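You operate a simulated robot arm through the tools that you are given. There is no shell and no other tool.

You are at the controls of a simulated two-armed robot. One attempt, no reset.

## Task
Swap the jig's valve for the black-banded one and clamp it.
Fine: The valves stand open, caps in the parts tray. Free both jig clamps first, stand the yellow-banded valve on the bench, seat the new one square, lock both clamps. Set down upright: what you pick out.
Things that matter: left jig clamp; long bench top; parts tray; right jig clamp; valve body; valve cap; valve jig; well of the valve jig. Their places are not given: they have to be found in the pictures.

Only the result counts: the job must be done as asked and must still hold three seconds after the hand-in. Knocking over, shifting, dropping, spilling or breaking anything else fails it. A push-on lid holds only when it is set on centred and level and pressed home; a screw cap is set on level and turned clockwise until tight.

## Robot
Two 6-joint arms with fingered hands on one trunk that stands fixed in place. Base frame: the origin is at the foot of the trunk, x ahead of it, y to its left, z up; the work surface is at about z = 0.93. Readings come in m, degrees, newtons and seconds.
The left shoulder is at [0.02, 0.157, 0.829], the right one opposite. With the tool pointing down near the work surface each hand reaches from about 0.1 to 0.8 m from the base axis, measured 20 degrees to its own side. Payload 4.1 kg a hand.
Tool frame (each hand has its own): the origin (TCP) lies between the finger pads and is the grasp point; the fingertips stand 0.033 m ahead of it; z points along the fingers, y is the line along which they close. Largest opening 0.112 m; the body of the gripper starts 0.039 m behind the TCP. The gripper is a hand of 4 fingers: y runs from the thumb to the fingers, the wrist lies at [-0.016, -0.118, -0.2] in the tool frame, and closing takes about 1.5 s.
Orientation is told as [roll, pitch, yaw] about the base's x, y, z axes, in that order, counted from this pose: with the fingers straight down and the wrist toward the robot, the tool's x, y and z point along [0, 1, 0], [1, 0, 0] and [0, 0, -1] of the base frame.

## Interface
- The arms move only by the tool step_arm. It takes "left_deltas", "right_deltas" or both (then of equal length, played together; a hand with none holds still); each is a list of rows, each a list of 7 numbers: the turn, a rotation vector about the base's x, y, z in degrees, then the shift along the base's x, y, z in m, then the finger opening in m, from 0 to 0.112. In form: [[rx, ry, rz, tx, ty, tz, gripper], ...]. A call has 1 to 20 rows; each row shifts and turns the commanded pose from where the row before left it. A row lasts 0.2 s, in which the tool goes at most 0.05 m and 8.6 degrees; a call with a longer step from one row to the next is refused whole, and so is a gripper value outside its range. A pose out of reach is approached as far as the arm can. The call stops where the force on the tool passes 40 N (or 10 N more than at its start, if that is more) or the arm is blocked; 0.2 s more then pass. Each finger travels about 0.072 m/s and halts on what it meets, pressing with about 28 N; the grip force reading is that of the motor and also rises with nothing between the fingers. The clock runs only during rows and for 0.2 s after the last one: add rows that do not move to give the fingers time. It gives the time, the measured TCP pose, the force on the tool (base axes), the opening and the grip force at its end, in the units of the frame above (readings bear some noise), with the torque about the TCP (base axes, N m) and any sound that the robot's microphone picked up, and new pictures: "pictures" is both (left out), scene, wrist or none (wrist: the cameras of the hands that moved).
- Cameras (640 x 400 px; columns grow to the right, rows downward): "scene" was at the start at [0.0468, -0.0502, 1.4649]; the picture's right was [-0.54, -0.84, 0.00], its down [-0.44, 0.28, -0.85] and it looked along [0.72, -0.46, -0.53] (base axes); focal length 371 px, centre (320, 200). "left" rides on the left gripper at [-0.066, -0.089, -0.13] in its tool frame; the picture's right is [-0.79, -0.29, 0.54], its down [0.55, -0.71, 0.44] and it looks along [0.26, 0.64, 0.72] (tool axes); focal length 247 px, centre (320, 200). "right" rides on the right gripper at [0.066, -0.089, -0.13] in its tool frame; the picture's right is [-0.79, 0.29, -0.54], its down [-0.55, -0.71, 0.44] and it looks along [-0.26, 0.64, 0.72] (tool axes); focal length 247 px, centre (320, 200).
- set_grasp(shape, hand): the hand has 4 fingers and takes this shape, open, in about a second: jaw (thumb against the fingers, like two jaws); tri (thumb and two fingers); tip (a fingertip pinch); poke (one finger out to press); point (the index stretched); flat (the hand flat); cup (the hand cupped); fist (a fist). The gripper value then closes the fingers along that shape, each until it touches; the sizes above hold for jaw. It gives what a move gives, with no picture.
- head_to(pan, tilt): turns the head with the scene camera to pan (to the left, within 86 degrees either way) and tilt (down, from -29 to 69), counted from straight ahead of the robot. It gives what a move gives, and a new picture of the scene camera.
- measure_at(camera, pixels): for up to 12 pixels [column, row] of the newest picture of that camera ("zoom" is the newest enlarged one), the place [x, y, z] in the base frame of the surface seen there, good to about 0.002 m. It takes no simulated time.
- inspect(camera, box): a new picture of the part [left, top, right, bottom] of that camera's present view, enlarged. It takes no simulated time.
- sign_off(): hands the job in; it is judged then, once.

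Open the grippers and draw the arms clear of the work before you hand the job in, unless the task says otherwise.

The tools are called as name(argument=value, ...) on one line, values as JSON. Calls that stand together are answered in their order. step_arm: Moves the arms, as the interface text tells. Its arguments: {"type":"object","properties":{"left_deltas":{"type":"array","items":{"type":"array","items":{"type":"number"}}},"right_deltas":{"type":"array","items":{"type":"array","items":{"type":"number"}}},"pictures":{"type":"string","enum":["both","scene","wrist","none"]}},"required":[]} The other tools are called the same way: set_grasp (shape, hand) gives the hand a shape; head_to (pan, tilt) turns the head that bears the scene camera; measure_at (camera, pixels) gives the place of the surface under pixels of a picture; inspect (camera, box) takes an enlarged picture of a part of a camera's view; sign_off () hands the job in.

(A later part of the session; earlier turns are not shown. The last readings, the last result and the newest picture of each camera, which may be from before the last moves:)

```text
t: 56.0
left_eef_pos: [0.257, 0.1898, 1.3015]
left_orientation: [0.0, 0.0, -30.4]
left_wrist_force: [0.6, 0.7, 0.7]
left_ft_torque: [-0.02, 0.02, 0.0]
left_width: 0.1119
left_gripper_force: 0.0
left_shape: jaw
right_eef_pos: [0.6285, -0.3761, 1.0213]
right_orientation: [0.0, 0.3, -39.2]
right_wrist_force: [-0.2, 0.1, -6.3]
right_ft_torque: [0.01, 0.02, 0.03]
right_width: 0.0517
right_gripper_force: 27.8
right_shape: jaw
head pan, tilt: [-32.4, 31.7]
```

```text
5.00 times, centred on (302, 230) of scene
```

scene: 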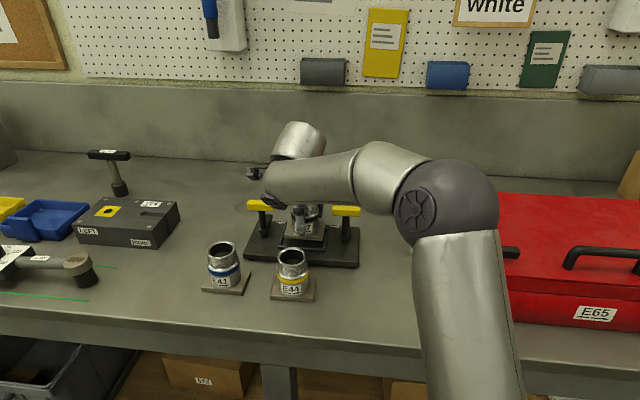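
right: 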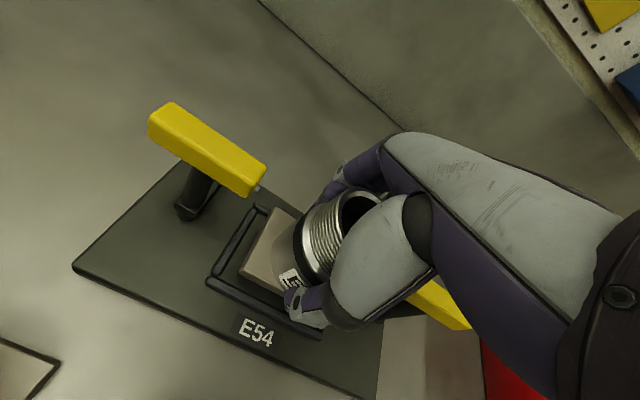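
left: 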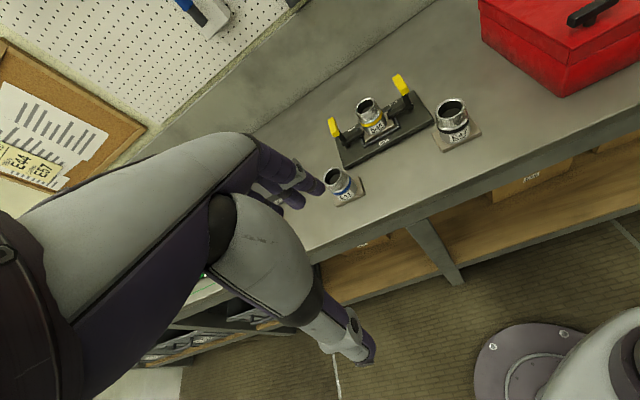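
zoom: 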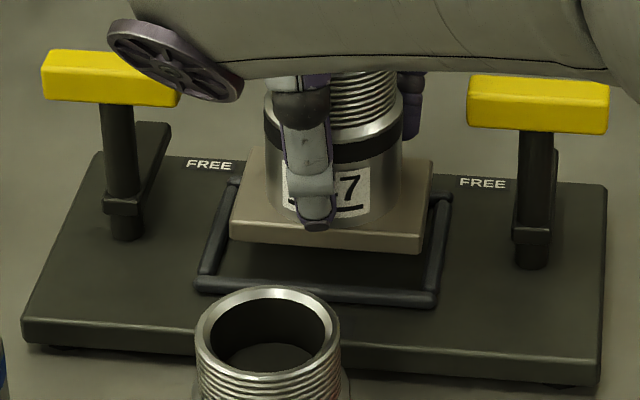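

The plate hovers about 1 cm over the rails. I measure its left edge against the left rail in the wrist view to check the squareness.

inspect(camera="right", box=[220, 190, 310, 300])

```text
3.64 times, centred on (265, 245) of right
```

zoom: 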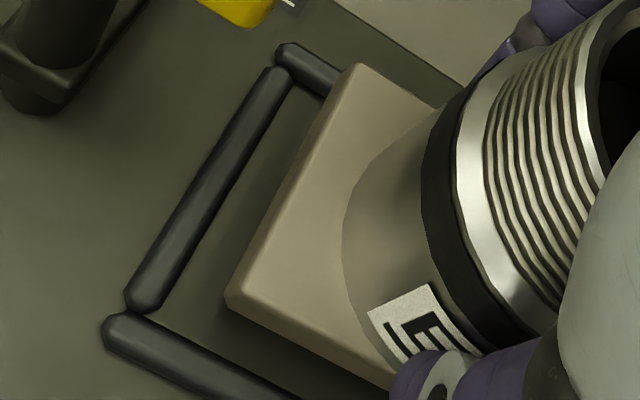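

measure_at(camera="zoom", pixels=[[265, 95], [150, 285], [345, 85], [245, 280], [300, 180], [210, 190], [130, 335], [260, 390], [250, 300], [375, 365], [365, 72], [425, 105]])

```text
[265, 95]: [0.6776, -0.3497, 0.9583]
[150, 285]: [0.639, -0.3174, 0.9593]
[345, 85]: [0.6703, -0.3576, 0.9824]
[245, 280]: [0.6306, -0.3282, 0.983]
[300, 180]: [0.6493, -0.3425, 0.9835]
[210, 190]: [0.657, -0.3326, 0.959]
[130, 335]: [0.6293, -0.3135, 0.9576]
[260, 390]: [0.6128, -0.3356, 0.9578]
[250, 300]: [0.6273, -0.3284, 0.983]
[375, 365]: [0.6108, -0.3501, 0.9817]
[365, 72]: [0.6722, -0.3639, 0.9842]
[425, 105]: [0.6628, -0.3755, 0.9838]
```

By projecting the geometry, the plate seems 1–2° off the rail direction; I zoom in further to read the edge line precisely.

inspect(camera="right", box=[205, 200, 295, 285])

inspect(camera="scene", box=[275, 205, 345, 255])

```text
4.71 times, centred on (250, 242) of right
```

zoom: 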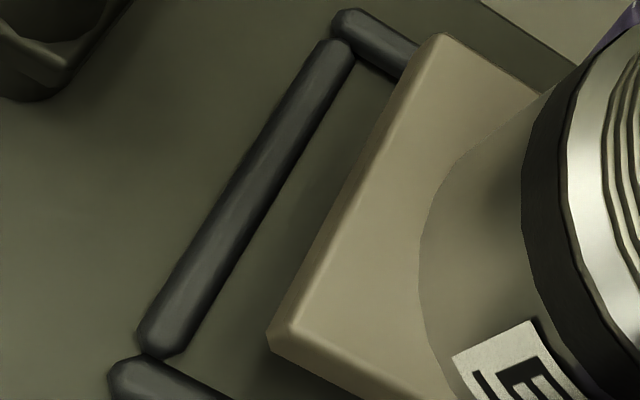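

```text
8.00 times, centred on (310, 230) of scene
```

zoom: 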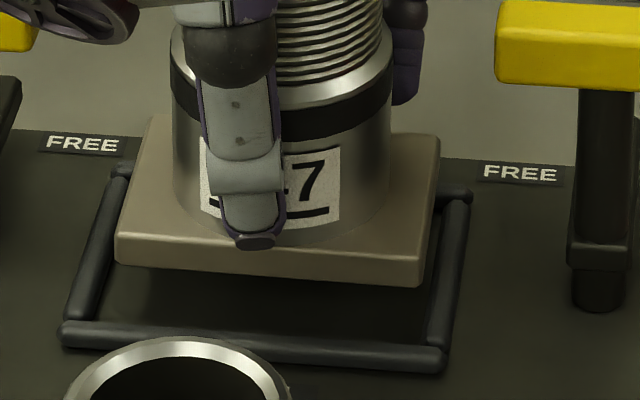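

Short edges suggest about 1.7° counter-clockwise error, the long edge little. I take two tighter zooms to read the edge slopes exactly.

inspect(camera="scene", box=[286, 219, 332, 247])

inspect(camera="right", box=[232, 205, 292, 300])

```text
13.91 times, centred on (309, 233) of scene
```

zoom: 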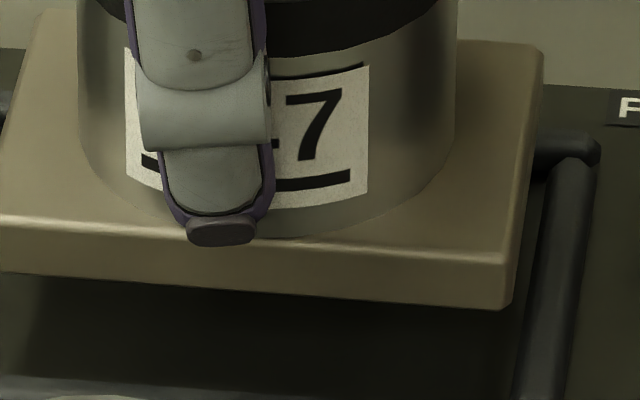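

```text
4.21 times, centred on (262, 252) of right
```

zoom: 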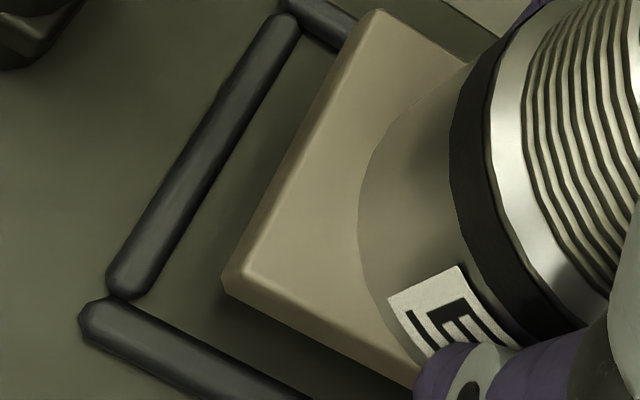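

Plate and rails agree within about 1° and 1–2 mm, well inside the play of the well. I lower slowly, watching for the load to come off.

step_arm(right_deltas=[[0, 0, 0, 0, 0, -0.005, 0.03], [0, 0, 0, 0, 0, -0.005, 0.03], [0, 0, 0, 0, 0, -0.003, 0.03]], pictures="wrist")

inspect(camera="scene", box=[265, 200, 345, 258])

```text
t: 56.8
left_eef_pos: [0.2559, 0.1901, 1.3006]
left_orientation: [0.0, 0.0, -30.3]
left_wrist_force: [-0.1, 0.3, 0.5]
left_ft_torque: [0.02, 0.0, 0.02]
left_width: 0.1118
left_gripper_force: 0.0
left_shape: jaw
right_eef_pos: [0.6298, -0.3772, 1.0085]
right_orientation: [0.0, 0.2, -39.3]
right_wrist_force: [0.2, -0.8, -6.5]
right_ft_torque: [0.02, -0.01, -0.02]
right_width: 0.0516
right_gripper_force: 28.1
right_shape: jaw
head pan, tilt: [-32.4, 31.7]
```

right: 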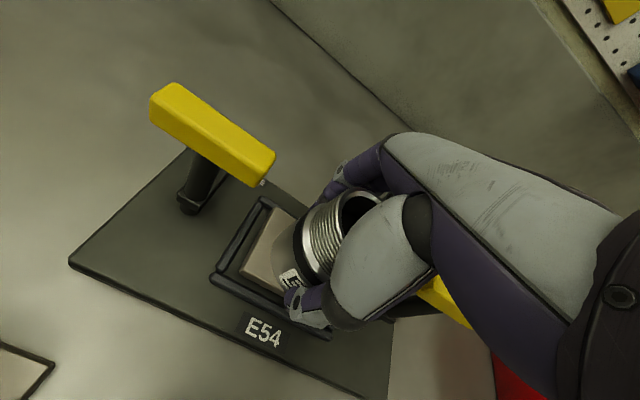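

```text
6.90 times, centred on (305, 229) of scene
```

zoom: 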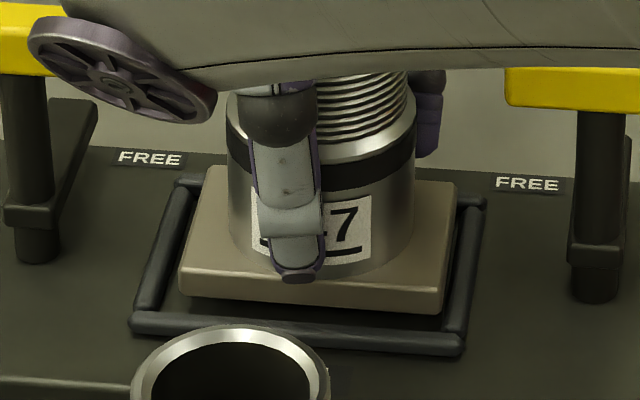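

The plate is entering between the rails with gaps on all sides (scene zoom) and the load is still 6.5 N. I continue down in small steps.

step_arm(right_deltas=[[0, 0, 0, 0, 0, -0.002, 0.03], [0, 0, 0, 0, 0, -0.002, 0.03]], pictures="none")

step_arm(right_deltas=[[0, 0, 0, 0, 0, -0.001, 0.03], [0, 0, 0, 0, 0, -0.001, 0.03]], pictures="none")

```text
t: 57.4
left_eef_pos: [0.2559, 0.1894, 1.3014]
left_orientation: [0.0, 0.0, -30.3]
left_wrist_force: [0.2, -0.7, 0.5]
left_ft_torque: [-0.01, -0.04, -0.03]
left_width: 0.1117
left_gripper_force: 0.1
left_shape: jaw
right_eef_pos: [0.6296, -0.3757, 1.006]
right_orientation: [0.0, 0.1, -39.2]
right_wrist_force: [0.2, 0.4, -6.2]
right_ft_torque: [-0.01, 0.01, 0.02]
right_width: 0.0515
right_gripper_force: 27.9
right_shape: jaw
head pan, tilt: [-32.4, 31.7]
```

```text
t: 58.0
left_eef_pos: [0.2562, 0.1908, 1.301]
left_orientation: [0.0, 0.0, -30.3]
left_wrist_force: [-0.6, -0.5, 0.0]
left_ft_torque: [0.01, 0.02, 0.03]
left_width: 0.1116
left_gripper_force: 0.0
left_shape: jaw
right_eef_pos: [0.6297, -0.3766, 1.0029]
right_orientation: [0.0, 0.1, -39.2]
right_wrist_force: [-0.8, -0.6, -5.3]
right_ft_torque: [-0.01, 0.04, 0.02]
right_width: 0.0516
right_gripper_force: 27.9
right_shape: jaw
head pan, tilt: [-32.4, 31.7]
```

Still hanging free at z≈1.003, so no rail is touched. I lower further in 1 mm steps until the load comes off.

step_arm(right_deltas=[[0, 0, 0, 0, 0, -0.001, 0.03]], pictures="none")

step_arm(right_deltas=[[0, 0, 0, 0, 0, -0.001, 0.03]], pictures="none")

```text
t: 58.4
left_eef_pos: [0.2562, 0.1907, 1.3012]
left_orientation: [-0.1, 0.0, -30.3]
left_wrist_force: [0.3, -0.2, 0.0]
left_ft_torque: [0.04, 0.03, 0.01]
left_width: 0.1119
left_gripper_force: 0.1
left_shape: jaw
right_eef_pos: [0.6282, -0.3752, 1.001]
right_orientation: [0.0, 0.2, -39.2]
right_wrist_force: [0.7, 0.5, -5.6]
right_ft_torque: [0.0, 0.01, 0.01]
right_width: 0.0514
right_gripper_force: 28.0
right_shape: jaw
head pan, tilt: [-32.4, 31.7]
```

```text
t: 58.8
left_eef_pos: [0.2557, 0.1894, 1.3027]
left_orientation: [0.0, 0.0, -30.3]
left_wrist_force: [0.1, -0.3, -0.3]
left_ft_torque: [-0.01, 0.0, -0.01]
left_width: 0.1118
left_gripper_force: 0.1
left_shape: jaw
right_eef_pos: [0.6283, -0.3757, 1.0012]
right_orientation: [0.1, 0.1, -39.3]
right_wrist_force: [-0.6, 1.9, -1.4]
right_ft_torque: [-0.02, -0.05, 0.03]
right_width: 0.0515
right_gripper_force: 27.5
right_shape: jaw
head pan, tilt: [-32.4, 31.7]
```

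The load drops to 1.4 N at z≈1.001, which fits the well floor at 0.949. I press half a millimetre more and look.

step_arm(right_deltas=[[0, 0, 0, 0, 0, -0.0007, 0.03]])

inspect(camera="scene", box=[265, 200, 345, 258])

inspect(camera="right", box=[205, 180, 325, 310])

```text
t: 59.2
left_eef_pos: [0.2561, 0.1893, 1.3024]
left_orientation: [0.0, 0.0, -30.3]
left_wrist_force: [-0.4, 0.5, -0.6]
left_ft_torque: [0.03, -0.02, 0.0]
left_width: 0.1116
left_gripper_force: 0.0
left_shape: jaw
right_eef_pos: [0.6281, -0.375, 1.0022]
right_orientation: [0.1, 0.0, -39.3]
right_wrist_force: [-0.4, 1.8, 3.0]
right_ft_torque: [-0.02, -0.01, 0.02]
right_width: 0.0518
right_gripper_force: 28.2
right_shape: jaw
head pan, tilt: [-32.4, 31.7]
```

scene: 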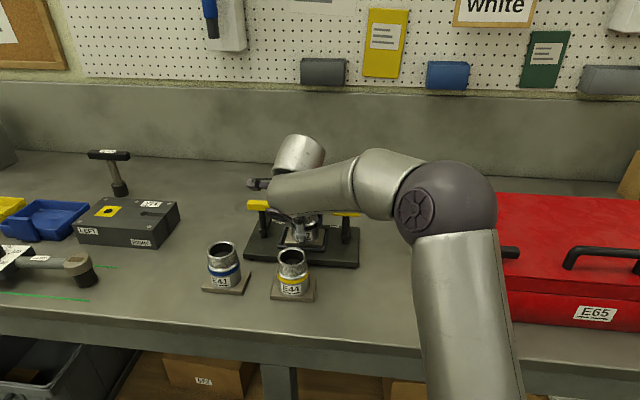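
right: 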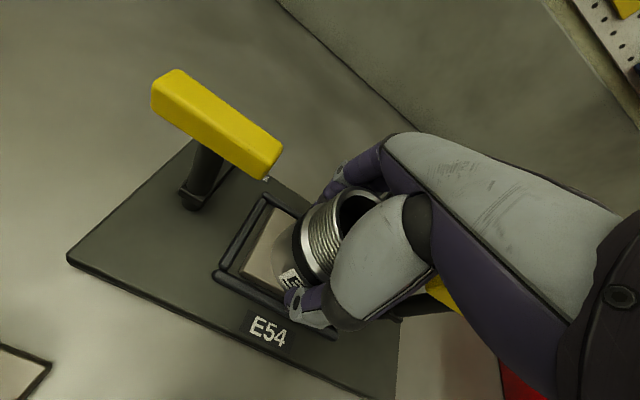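

```text
6.90 times, centred on (305, 229) of scene
```

zoom: 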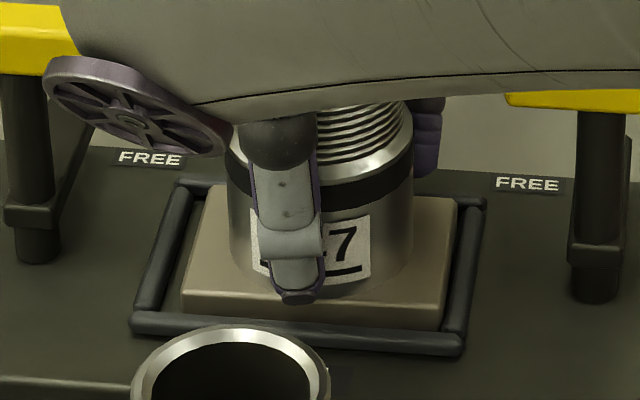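

```text
3.08 times, centred on (265, 245) of right
```

zoom: 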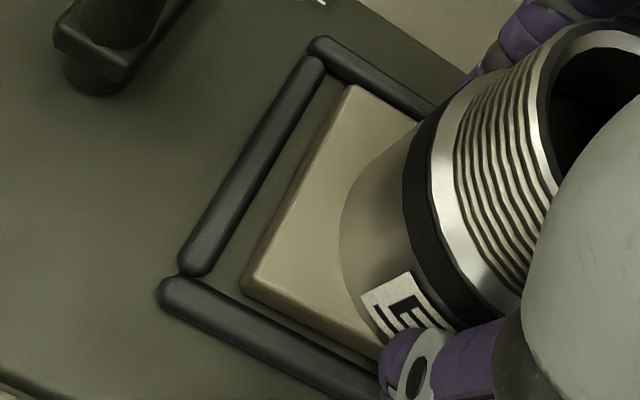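

The valve is down in the well with gaps all round. I zoom closer on the left side to check that the plate is square to the rails.

inspect(camera="right", box=[212, 192, 292, 292])

inspect(camera="scene", box=[278, 222, 336, 254])

```text
4.00 times, centred on (252, 242) of right
```

zoom: 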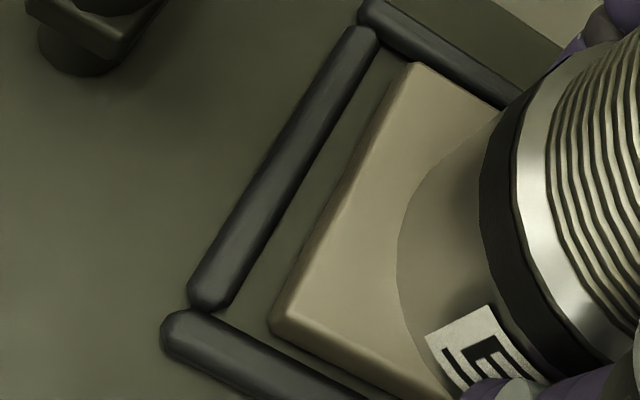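

```text
11.03 times, centred on (307, 238) of scene
```

zoom: 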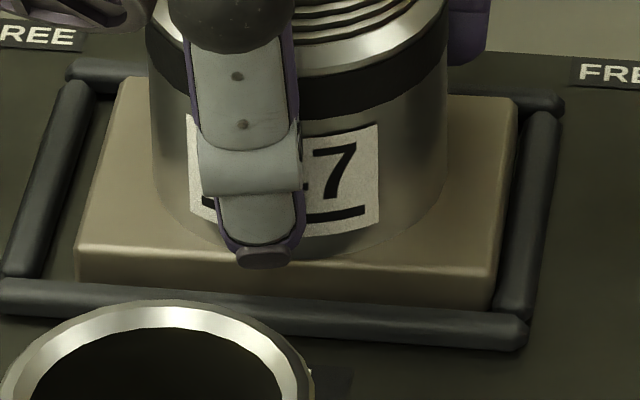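

Edges are parallel to the rails within about 1°, with a left gap of ≈4 mm and a right gap of ≈2 mm. I nudge it 1 mm to the left to centre it, then open the fingers slowly.

step_arm(right_deltas=[[0, 0, -0.4, 0.0006, 0.0008, 0.0003, 0.03], [0, 0, 0, 0, 0, 0, 0.03], [0, 0, 0, 0, 0, 0, 0.056], [0, 0, 0, 0, 0, 0, 0.065], [0, 0, 0, 0, 0, 0, 0.08], [0, 0, 0, 0, 0, 0, 0.095], [0, 0, 0, 0, 0, 0, 0.1], [0, 0, 0, 0, 0, 0, 0.1]])

inspect(camera="right", box=[205, 180, 325, 310])

```text
t: 61.0
left_eef_pos: [0.256, 0.1898, 1.3017]
left_orientation: [0.0, -0.1, -30.2]
left_wrist_force: [-0.5, -0.2, 1.1]
left_ft_torque: [-0.02, 0.02, 0.0]
left_width: 0.112
left_gripper_force: 0.1
left_shape: jaw
right_eef_pos: [0.6278, -0.3757, 1.0011]
right_orientation: [0.0, 0.3, -39.5]
right_wrist_force: [1.4, 0.2, -0.4]
right_ft_torque: [-0.03, -0.02, 0.0]
right_width: 0.0998
right_gripper_force: 0.0
right_shape: jaw
head pan, tilt: [-32.4, 31.7]
```

scene: 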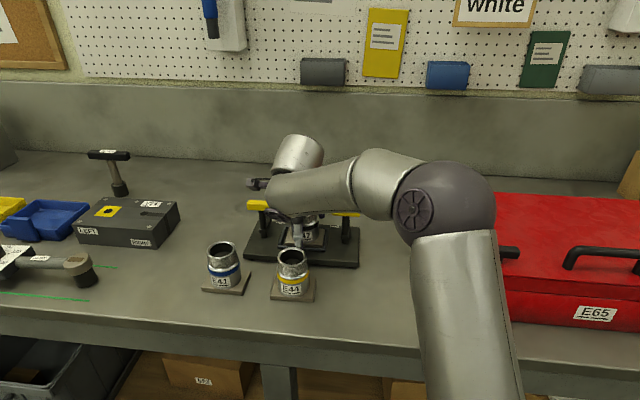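
right: 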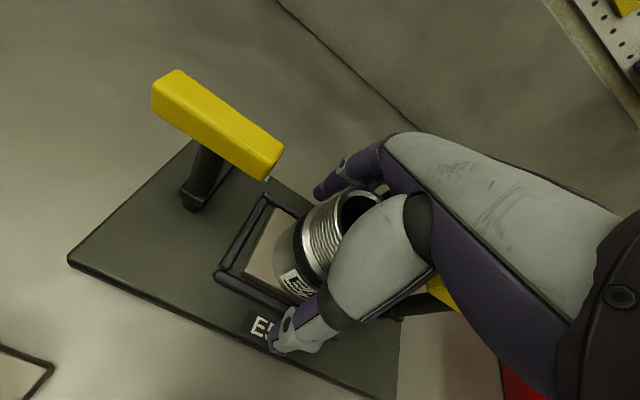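

```text
3.08 times, centred on (265, 245) of right
```

zoom: 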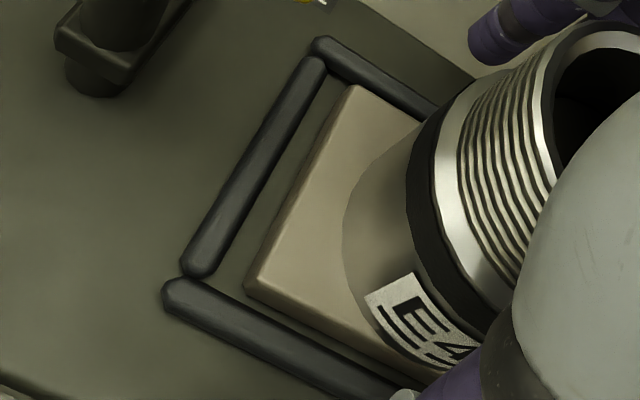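

Released without disturbance. I rise straight up to z≈1.10 and check the seat.

step_arm(right_deltas=[[0, 0, 0, 0, 0, 0.01, 0.1], [0, 0, 0, 0, 0, 0.015, 0.1], [0, 0, 0, 0, 0, 0.018, 0.1], [0, 0, 0, 0, 0, 0.018, 0.1], [0, 0, 0, 0, 0, 0.018, 0.1], [0, 0, 0, 0, 0, 0.018, 0.1]])

inspect(camera="right", box=[190, 200, 340, 330])

inspect(camera="scene", box=[255, 190, 355, 260])

```text
t: 62.4
left_eef_pos: [0.2561, 0.1902, 1.3018]
left_orientation: [-0.1, 0.0, -30.3]
left_wrist_force: [0.2, 0.4, 0.3]
left_ft_torque: [0.01, 0.02, 0.0]
left_width: 0.1114
left_gripper_force: 0.0
left_shape: jaw
right_eef_pos: [0.631, -0.3764, 1.0964]
right_orientation: [0.0, 0.1, -39.6]
right_wrist_force: [-0.3, 0.3, 0.2]
right_ft_torque: [0.02, -0.01, 0.04]
right_width: 0.0997
right_gripper_force: 0.1
right_shape: jaw
head pan, tilt: [-32.4, 31.7]
```

scene: 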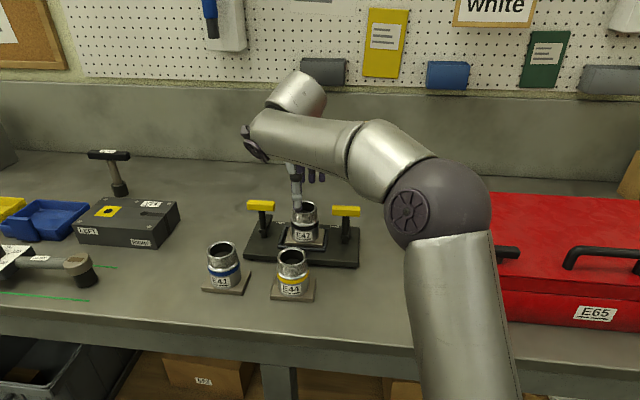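
right: 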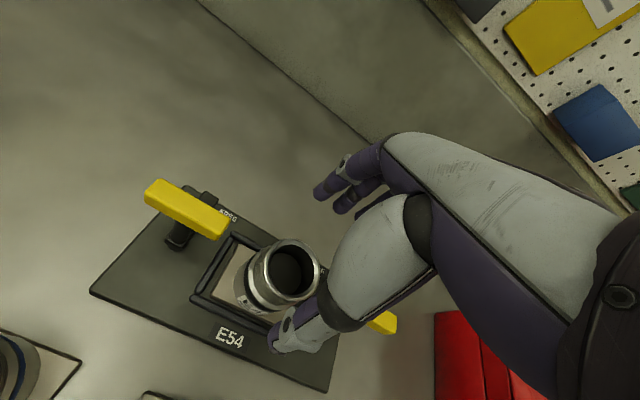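

```text
3.08 times, centred on (265, 265) of right
```

zoom: 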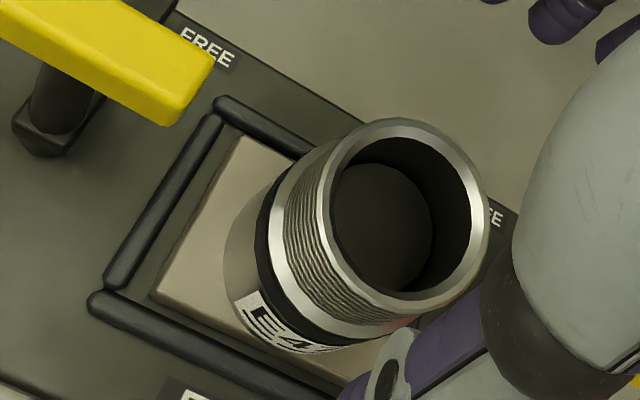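

```text
5.71 times, centred on (305, 225) of scene
```

zoom: 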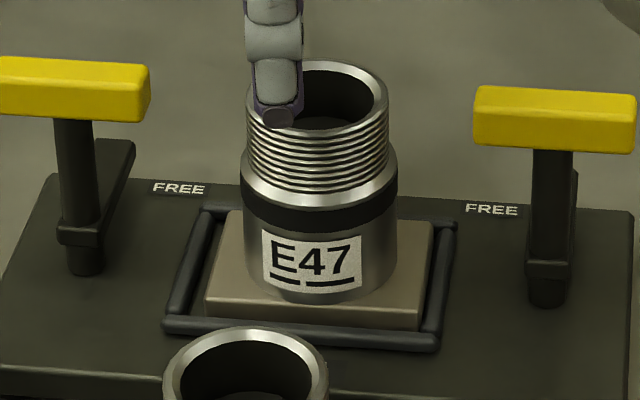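

E47 (black band) sits squarely in the well. Now I lock the right clamp by reversing its earlier motion: first over its handle with yaw -39°, tilt -25°, opening 0.055.

step_arm(right_deltas=[[0, 0, 0.2, -0.0203, -0.024, 0.002, 0.09], [0, 0, 0.2, -0.0203, -0.024, 0.002, 0.08], [0, 0, 0.2, -0.0202, -0.0239, 0, 0.07], [-4.86, 3.93, 0, 0, 0, 0, 0.06], [-4.86, 3.93, 0, 0, 0, 0, 0.055], [-4.86, 3.93, 0, 0, 0, 0, 0.055], [-4.86, 3.93, 0, 0, 0, 0, 0.055]])

inspect(camera="right", box=[140, 60, 380, 290])

```text
t: 64.0
left_eef_pos: [0.2557, 0.1898, 1.3013]
left_orientation: [0.1, 0.0, -30.3]
left_wrist_force: [-0.7, -0.7, 0.5]
left_ft_torque: [0.02, -0.04, 0.01]
left_width: 0.1118
left_gripper_force: 0.2
left_shape: jaw
right_eef_pos: [0.567, -0.4474, 1.1005]
right_orientation: [-25.2, 0.1, -39.0]
right_wrist_force: [0.3, 0.6, 0.8]
right_ft_torque: [0.01, -0.04, 0.01]
right_width: 0.0553
right_gripper_force: 0.2
right_shape: jaw
head pan, tilt: [-32.4, 31.7]
```

scene: 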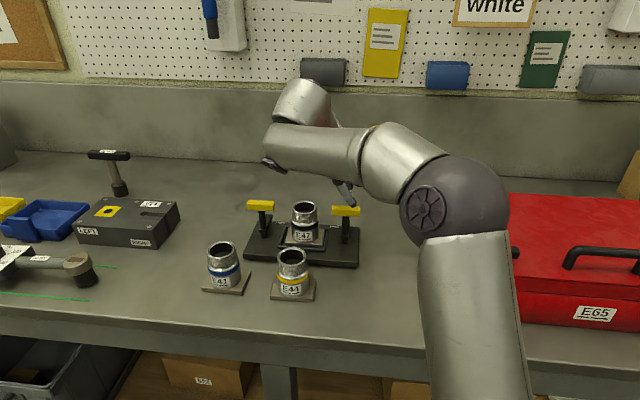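
right: 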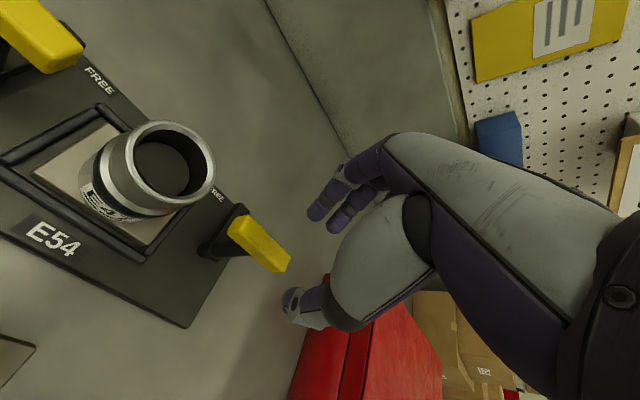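

```text
1.74 times, centred on (260, 175) of right
```

zoom: 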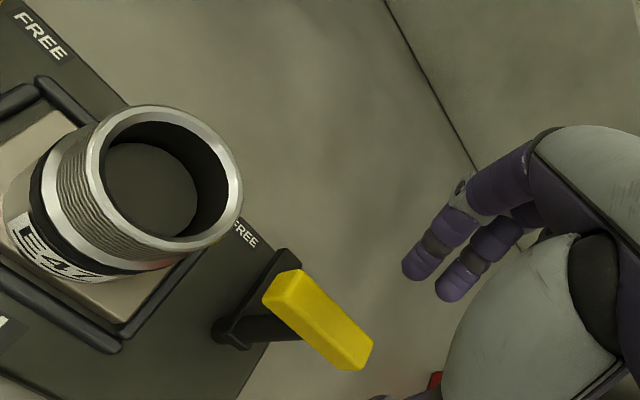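

The view equals the one after the earlier release. I lower to z≈1.037 around the handle and close.

step_arm(right_deltas=[[0, 0, 0, 0, 0, -0.013, 0.055], [0, 0, 0, 0, 0, -0.013, 0.055], [0, 0, 0, 0, 0, -0.013, 0.055], [0, 0, 0, 0, 0, -0.013, 0.055], [0, 0, 0, 0, 0, -0.0115, 0.055]], pictures="wrist")

inspect(camera="right", box=[140, 60, 380, 290])

```text
t: 65.2
left_eef_pos: [0.2562, 0.1904, 1.3001]
left_orientation: [0.0, 0.0, -30.3]
left_wrist_force: [-0.6, -0.2, -0.9]
left_ft_torque: [0.02, 0.01, -0.03]
left_width: 0.1116
left_gripper_force: 0.0
left_shape: jaw
right_eef_pos: [0.5686, -0.446, 1.0386]
right_orientation: [-24.9, 0.3, -39.2]
right_wrist_force: [0.1, -0.9, -0.3]
right_ft_torque: [0.01, 0.02, 0.03]
right_width: 0.0556
right_gripper_force: 0.2
right_shape: jaw
head pan, tilt: [-32.4, 31.7]
```

right: 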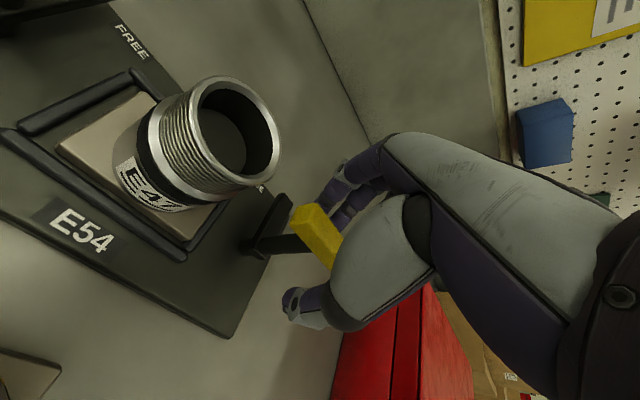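

```text
1.74 times, centred on (260, 175) of right
```

zoom: 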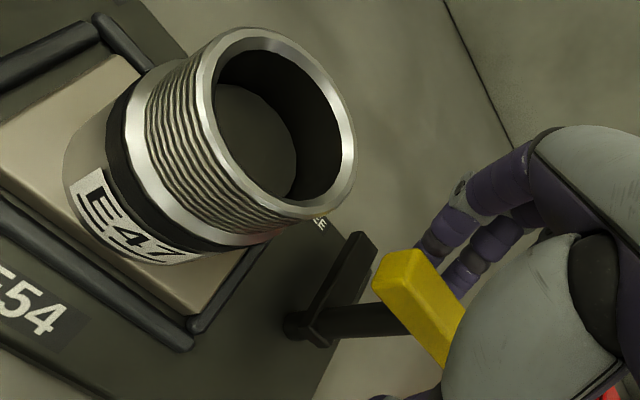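

The bar lies between thumb and fingers, no contact. I close on it and start turning counter-clockwise by 12° to test.

step_arm(right_deltas=[[0, 0, 0, 0, 0, 0, 0.035], [0, 0, 0, 0, 0, 0, 0.015], [0, 0, 0, 0, 0, 0, 0.0], [0, 0, 0, 0, 0, 0, 0.0], [0, 0, 0, 0, 0, 0, 0.0], [0, 0, 0, 0, 0, 0, 0.0], [0, 0, 3, 0, 0, 0, 0.0], [0, 0, 3, 0, 0, 0, 0.0], [0, 0, 3, 0, 0, 0, 0.0], [0, 0, 3, 0, 0, 0, 0.0]], pictures="wrist")

inspect(camera="right", box=[140, 60, 380, 290])

```text
t: 67.4
left_eef_pos: [0.2566, 0.1889, 1.3022]
left_orientation: [0.0, -0.1, -30.3]
left_wrist_force: [-0.2, 0.1, -0.2]
left_ft_torque: [0.03, -0.02, 0.01]
left_width: 0.1116
left_gripper_force: 0.1
left_shape: jaw
right_eef_pos: [0.5677, -0.4498, 1.0375]
right_orientation: [-25.0, 0.3, -27.1]
right_wrist_force: [-7.1, -11.1, 0.6]
right_ft_torque: [-0.15, -0.08, -0.09]
right_width: 0.0106
right_gripper_force: 27.5
right_shape: jaw
head pan, tilt: [-32.4, 31.7]
```

right: 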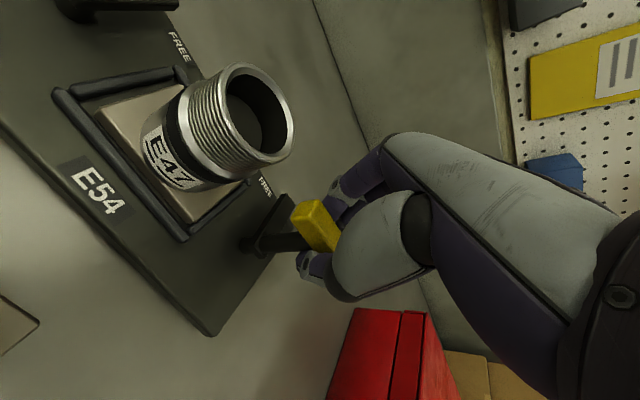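

```text
1.74 times, centred on (260, 175) of right
```

zoom: 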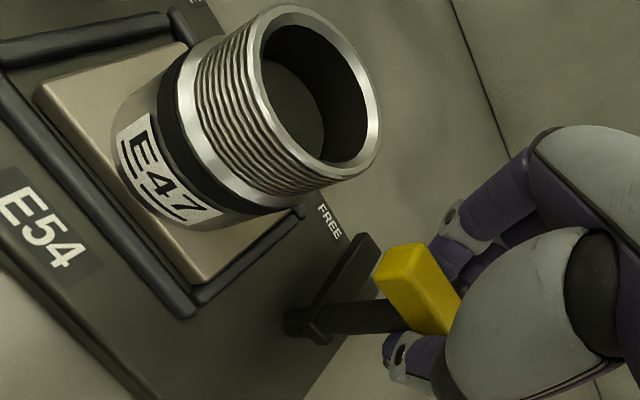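

The arm follows. I continue the counter-clockwise turn by 60° in 4° steps.

step_arm(right_deltas=[[0, 0, 4, 0, 0, 0, 0.0], [0, 0, 4, 0, 0, 0, 0.0], [0, 0, 4, 0, 0, 0, 0.0], [0, 0, 4, 0, 0, 0, 0.0], [0, 0, 4, 0, 0, 0, 0.0], [0, 0, 4, 0, 0, 0, 0.0], [0, 0, 4, 0, 0, 0, 0.0], [0, 0, 4, 0, 0, 0, 0.0], [0, 0, 4, 0, 0, 0, 0.0], [0, 0, 4, 0, 0, 0, 0.0], [0, 0, 4, 0, 0, 0, 0.0], [0, 0, 4, 0, 0, 0, 0.0], [0, 0, 4, 0, 0, 0, 0.0], [0, 0, 4, 0, 0, 0, 0.0], [0, 0, 4, 0, 0, 0, 0.0]])

inspect(camera="scene", box=[270, 140, 400, 260])

inspect(camera="right", box=[180, 100, 400, 310])

```text
t: 70.6
left_eef_pos: [0.2565, 0.1893, 1.3009]
left_orientation: [0.0, 0.0, -30.3]
left_wrist_force: [-0.1, -0.6, -0.2]
left_ft_torque: [0.02, -0.01, 0.0]
left_width: 0.1118
left_gripper_force: 0.0
left_shape: jaw
right_eef_pos: [0.5686, -0.4466, 1.0388]
right_orientation: [-24.9, 0.3, 33.0]
right_wrist_force: [1.1, -6.7, -0.2]
right_ft_torque: [0.09, -0.13, -0.01]
right_width: 0.0108
right_gripper_force: 28.3
right_shape: jaw
head pan, tilt: [-32.4, 31.7]
```

scene: 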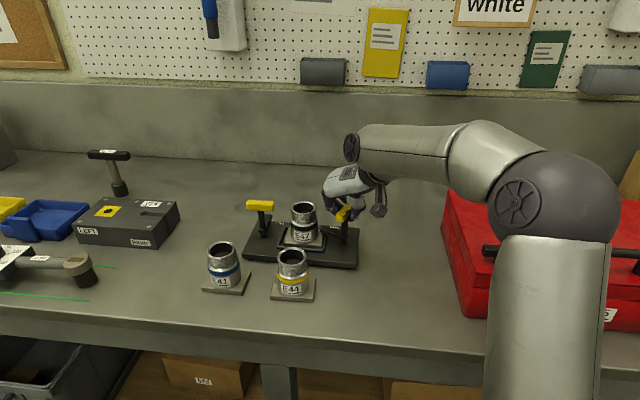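
right: 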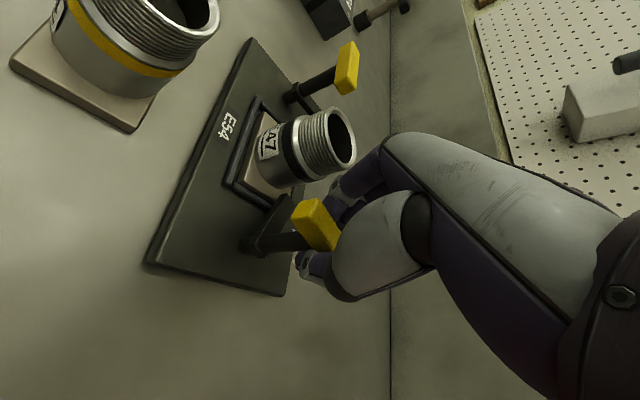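

```text
3.33 times, centred on (335, 200) of scene
```

zoom: 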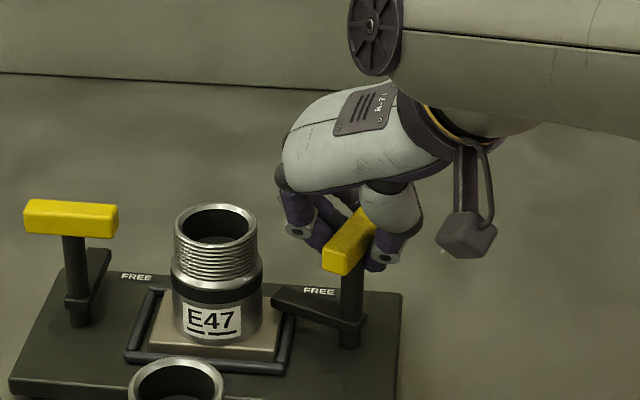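

```text
1.90 times, centred on (290, 205) of right
```

zoom: 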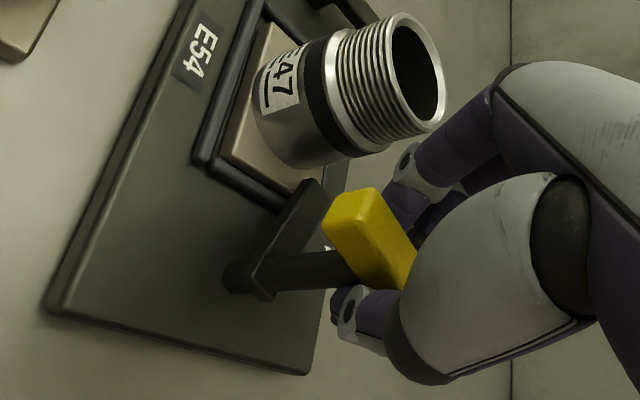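

The right arm has come back over the rail toward the plate with little torque. I turn another 12° and check.

step_arm(right_deltas=[[0, 0, 3, 0, 0, 0, 0.0], [0, 0, 3, 0, 0, 0, 0.0], [0, 0, 3, 0, 0, 0, 0.0], [0, 0, 3, 0, 0, 0, 0.0]], pictures="wrist")

step_arm(right_deltas=[[0, 0, 2, 0, 0, 0, 0.0], [0, 0, 2, 0, 0, 0, 0.0]], pictures="wrist")

inspect(camera="scene", box=[270, 140, 400, 260])

```text
t: 71.6
left_eef_pos: [0.2567, 0.1904, 1.3014]
left_orientation: [0.0, 0.0, -30.3]
left_wrist_force: [0.2, 0.1, 0.6]
left_ft_torque: [-0.01, 0.02, -0.01]
left_width: 0.1117
left_gripper_force: 0.1
left_shape: jaw
right_eef_pos: [0.5682, -0.4476, 1.0374]
right_orientation: [-25.0, 0.2, 44.9]
right_wrist_force: [4.3, -3.1, 0.0]
right_ft_torque: [0.16, -0.17, 0.02]
right_width: 0.0109
right_gripper_force: 28.0
right_shape: jaw
head pan, tilt: [-32.4, 31.7]
```

right: 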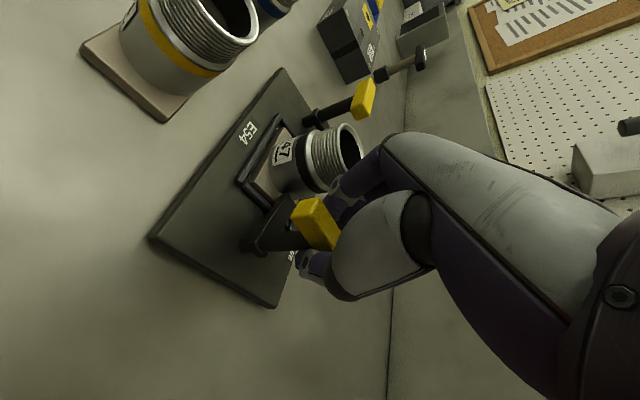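

```text
t: 72.2
left_eef_pos: [0.2564, 0.1904, 1.3015]
left_orientation: [0.0, 0.0, -30.3]
left_wrist_force: [-0.2, 0.2, 0.9]
left_ft_torque: [0.04, -0.02, -0.01]
left_width: 0.1117
left_gripper_force: 0.0
left_shape: jaw
right_eef_pos: [0.5693, -0.448, 1.0368]
right_orientation: [-25.0, 0.2, 48.8]
right_wrist_force: [4.0, -3.2, 0.0]
right_ft_torque: [0.12, -0.13, 0.01]
right_width: 0.011
right_gripper_force: 28.0
right_shape: jaw
head pan, tilt: [-32.4, 31.7]
```

right: 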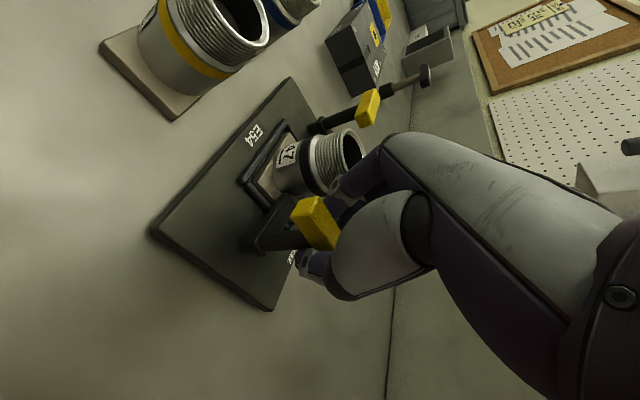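

```text
3.33 times, centred on (335, 200) of scene
```

zoom: 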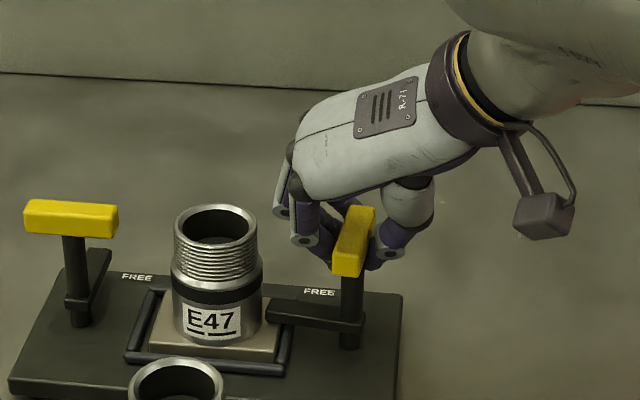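

The arm lies nearly along the jig axis again. I turn on in 1.5° steps until the torque rises at the lock stop.

step_arm(right_deltas=[[0, 0, 1.5, 0, 0, 0, 0.0], [0, 0, 1.5, 0, 0, 0, 0.0]], pictures="none")

step_arm(right_deltas=[[0, 0, 1.5, 0, 0, 0, 0.0], [0, 0, 1.5, 0, 0, 0, 0.0]], pictures="wrist")

inspect(camera="scene", box=[270, 140, 400, 260])

```text
t: 72.8
left_eef_pos: [0.2564, 0.1902, 1.3021]
left_orientation: [0.0, 0.0, -30.2]
left_wrist_force: [-0.1, 0.1, 0.0]
left_ft_torque: [-0.02, -0.02, 0.02]
left_width: 0.1118
left_gripper_force: 0.0
left_shape: jaw
right_eef_pos: [0.5689, -0.4484, 1.0371]
right_orientation: [-24.9, 0.1, 51.9]
right_wrist_force: [4.1, -3.0, 0.0]
right_ft_torque: [0.11, -0.15, 0.04]
right_width: 0.0112
right_gripper_force: 28.2
right_shape: jaw
head pan, tilt: [-32.4, 31.7]
```

```text
t: 73.4
left_eef_pos: [0.2563, 0.1906, 1.302]
left_orientation: [0.1, 0.0, -30.4]
left_wrist_force: [0.6, -0.3, -0.4]
left_ft_torque: [0.0, 0.0, 0.0]
left_width: 0.1116
left_gripper_force: 0.1
left_shape: jaw
right_eef_pos: [0.569, -0.4478, 1.037]
right_orientation: [-25.0, 0.2, 55.0]
right_wrist_force: [4.1, -3.2, 0.2]
right_ft_torque: [0.14, -0.15, -0.05]
right_width: 0.011
right_gripper_force: 28.3
right_shape: jaw
head pan, tilt: [-32.4, 31.7]
```

right: 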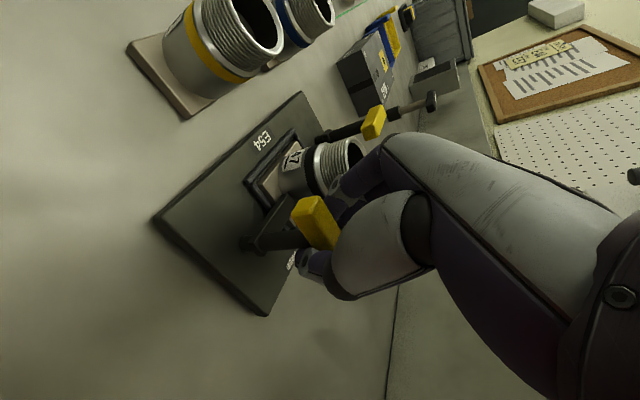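

```text
3.33 times, centred on (335, 200) of scene
```

zoom: 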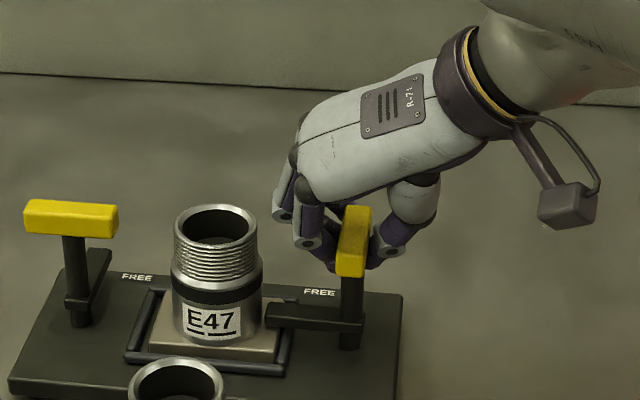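

Torque is still small at yaw 55°. I measure the handle and arm direction to see whether the clamp is back at its original locked angle.

inspect(camera="scene", box=[318, 190, 368, 250])

```text
6.67 times, centred on (343, 220) of scene
```

zoom: 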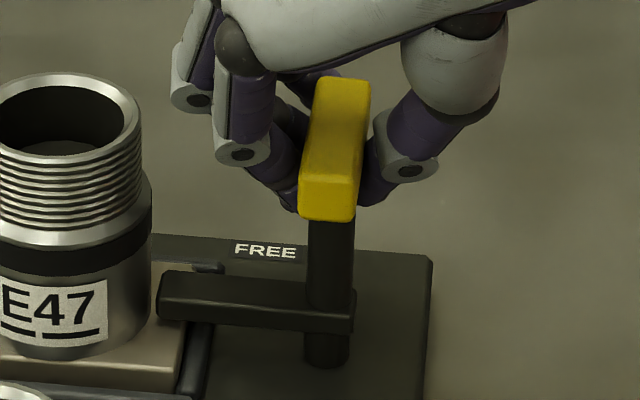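

Compared with the first picture the handle still lacks about 1.5° (the bar turns slightly within the fingers). I turn a few degrees more, watching the torque.

step_arm(right_deltas=[[0, 0, 1.5, 0, 0, 0, 0.0], [0, 0, 1.5, 0, 0, 0, 0.0]], pictures="none")

step_arm(right_deltas=[[0, 0, 1.5, 0, 0, 0, 0.0], [0, 0, 0, 0, 0, 0, 0.0]], pictures="scene")

inspect(camera="scene", box=[318, 190, 368, 250])

```text
t: 74.0
left_eef_pos: [0.2568, 0.1897, 1.3022]
left_orientation: [0.0, 0.0, -30.3]
left_wrist_force: [-0.4, 0.5, -0.3]
left_ft_torque: [0.01, 0.01, 0.01]
left_width: 0.1121
left_gripper_force: 0.1
left_shape: jaw
right_eef_pos: [0.5686, -0.4483, 1.0387]
right_orientation: [-24.9, 0.1, 58.0]
right_wrist_force: [2.8, -3.8, -0.8]
right_ft_torque: [0.1, -0.14, -0.1]
right_width: 0.0112
right_gripper_force: 28.2
right_shape: jaw
head pan, tilt: [-32.4, 31.7]
```

```text
t: 74.6
left_eef_pos: [0.2567, 0.1886, 1.301]
left_orientation: [0.0, 0.1, -30.3]
left_wrist_force: [0.0, -0.4, 0.8]
left_ft_torque: [0.01, 0.0, 0.01]
left_width: 0.1118
left_gripper_force: 0.2
left_shape: jaw
right_eef_pos: [0.5679, -0.4471, 1.038]
right_orientation: [-24.9, 0.2, 59.3]
right_wrist_force: [0.8, -4.6, 0.0]
right_ft_torque: [0.15, -0.05, -0.12]
right_width: 0.0108
right_gripper_force: 28.4
right_shape: jaw
head pan, tilt: [-32.4, 31.7]
```

scene: 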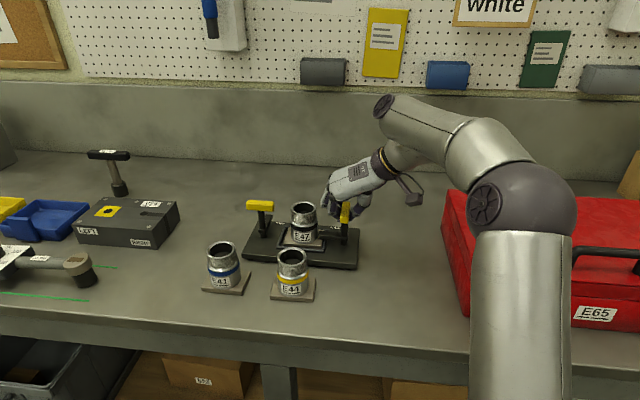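

```text
6.67 times, centred on (343, 220) of scene
```

zoom: 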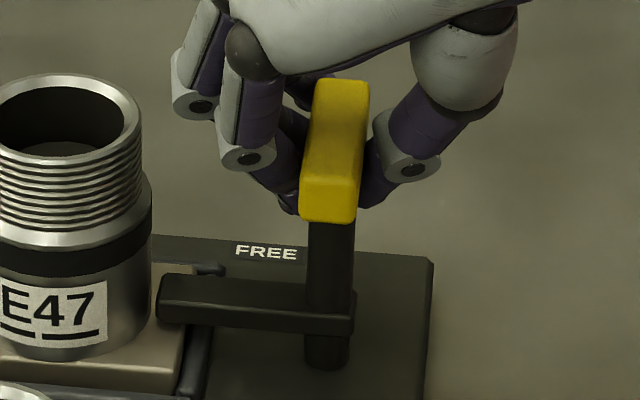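

The bar no longer turns and the torque is -0.12 Nm: the right clamp is at its lock stop. I relax 2°, open the fingers to 0.055 and rise.

step_arm(right_deltas=[[0, 0, -2, 0, 0, 0, 0.0], [0, 0, 0, 0, 0, 0, 0.02], [0, 0, 0, 0, 0, 0, 0.04], [0, 0, 0, 0, 0, 0, 0.055], [0, 0, 0, 0, 0, 0, 0.055], [0, 0, 0, 0, 0, 0.012, 0.055], [0, 0, 0, 0, 0, 0.016, 0.055], [0, 0, 0, 0, 0, 0.016, 0.055], [0, 0, 0, 0, 0, 0.018, 0.055]])

inspect(camera="scene", box=[302, 193, 372, 258])

```text
t: 76.6
left_eef_pos: [0.2572, 0.1911, 1.3006]
left_orientation: [0.0, 0.0, -30.3]
left_wrist_force: [-0.1, -0.8, -0.2]
left_ft_torque: [-0.03, -0.03, 0.0]
left_width: 0.1118
left_gripper_force: 0.2
left_shape: jaw
right_eef_pos: [0.568, -0.4475, 1.0992]
right_orientation: [-25.0, 0.2, 57.4]
right_wrist_force: [-0.9, -0.2, 0.1]
right_ft_torque: [0.04, -0.01, 0.02]
right_width: 0.0544
right_gripper_force: 0.1
right_shape: jaw
head pan, tilt: [-32.4, 31.7]
```

scene: 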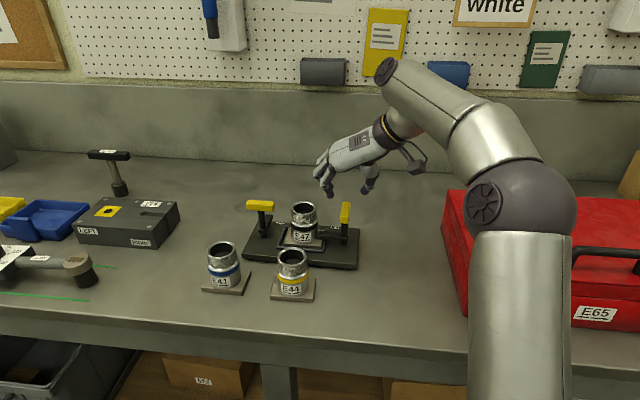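
right: 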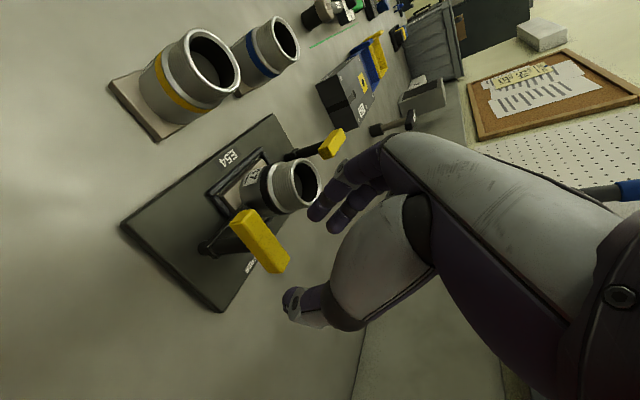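

```text
6.15 times, centred on (337, 226) of scene
```

zoom: 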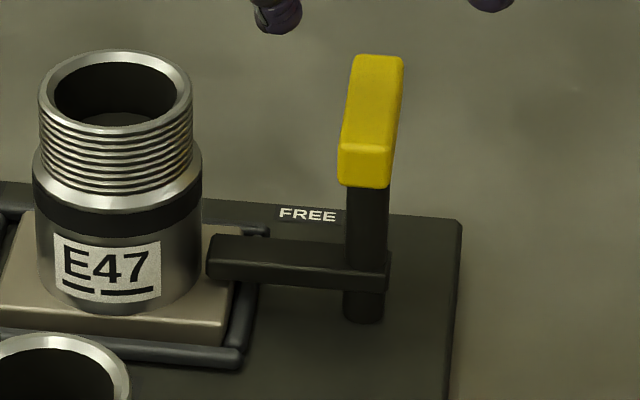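

The right clamp looks as in the first picture. I repeat the very first jig zoom to compare positions and make sure the jig itself has not shifted.

inspect(camera="scene", box=[235, 190, 375, 277])

```text
4.57 times, centred on (305, 234) of scene
```

zoom: 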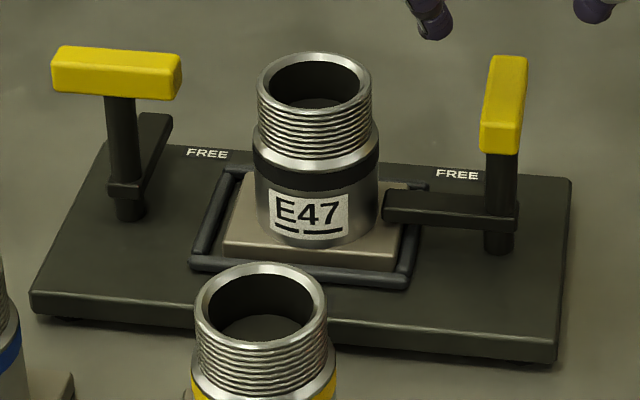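

The jig points moved by less than a pixel in the scene (about 1–2 mm at the right side), so I must keep side forces small. I measure the left handle exactly to centre the hand on its post.

inspect(camera="scene", box=[240, 192, 284, 242])

```text
8.00 times, centred on (262, 217) of scene
```

zoom: 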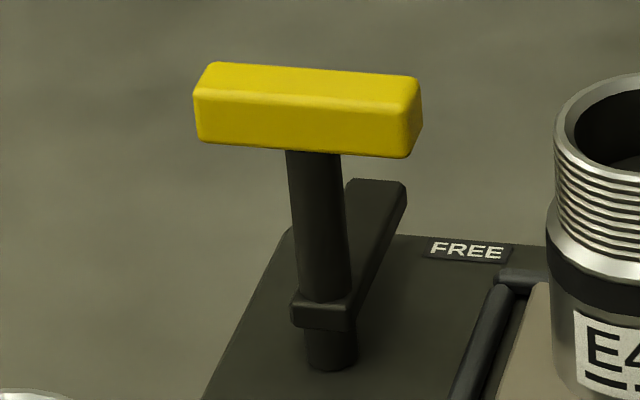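

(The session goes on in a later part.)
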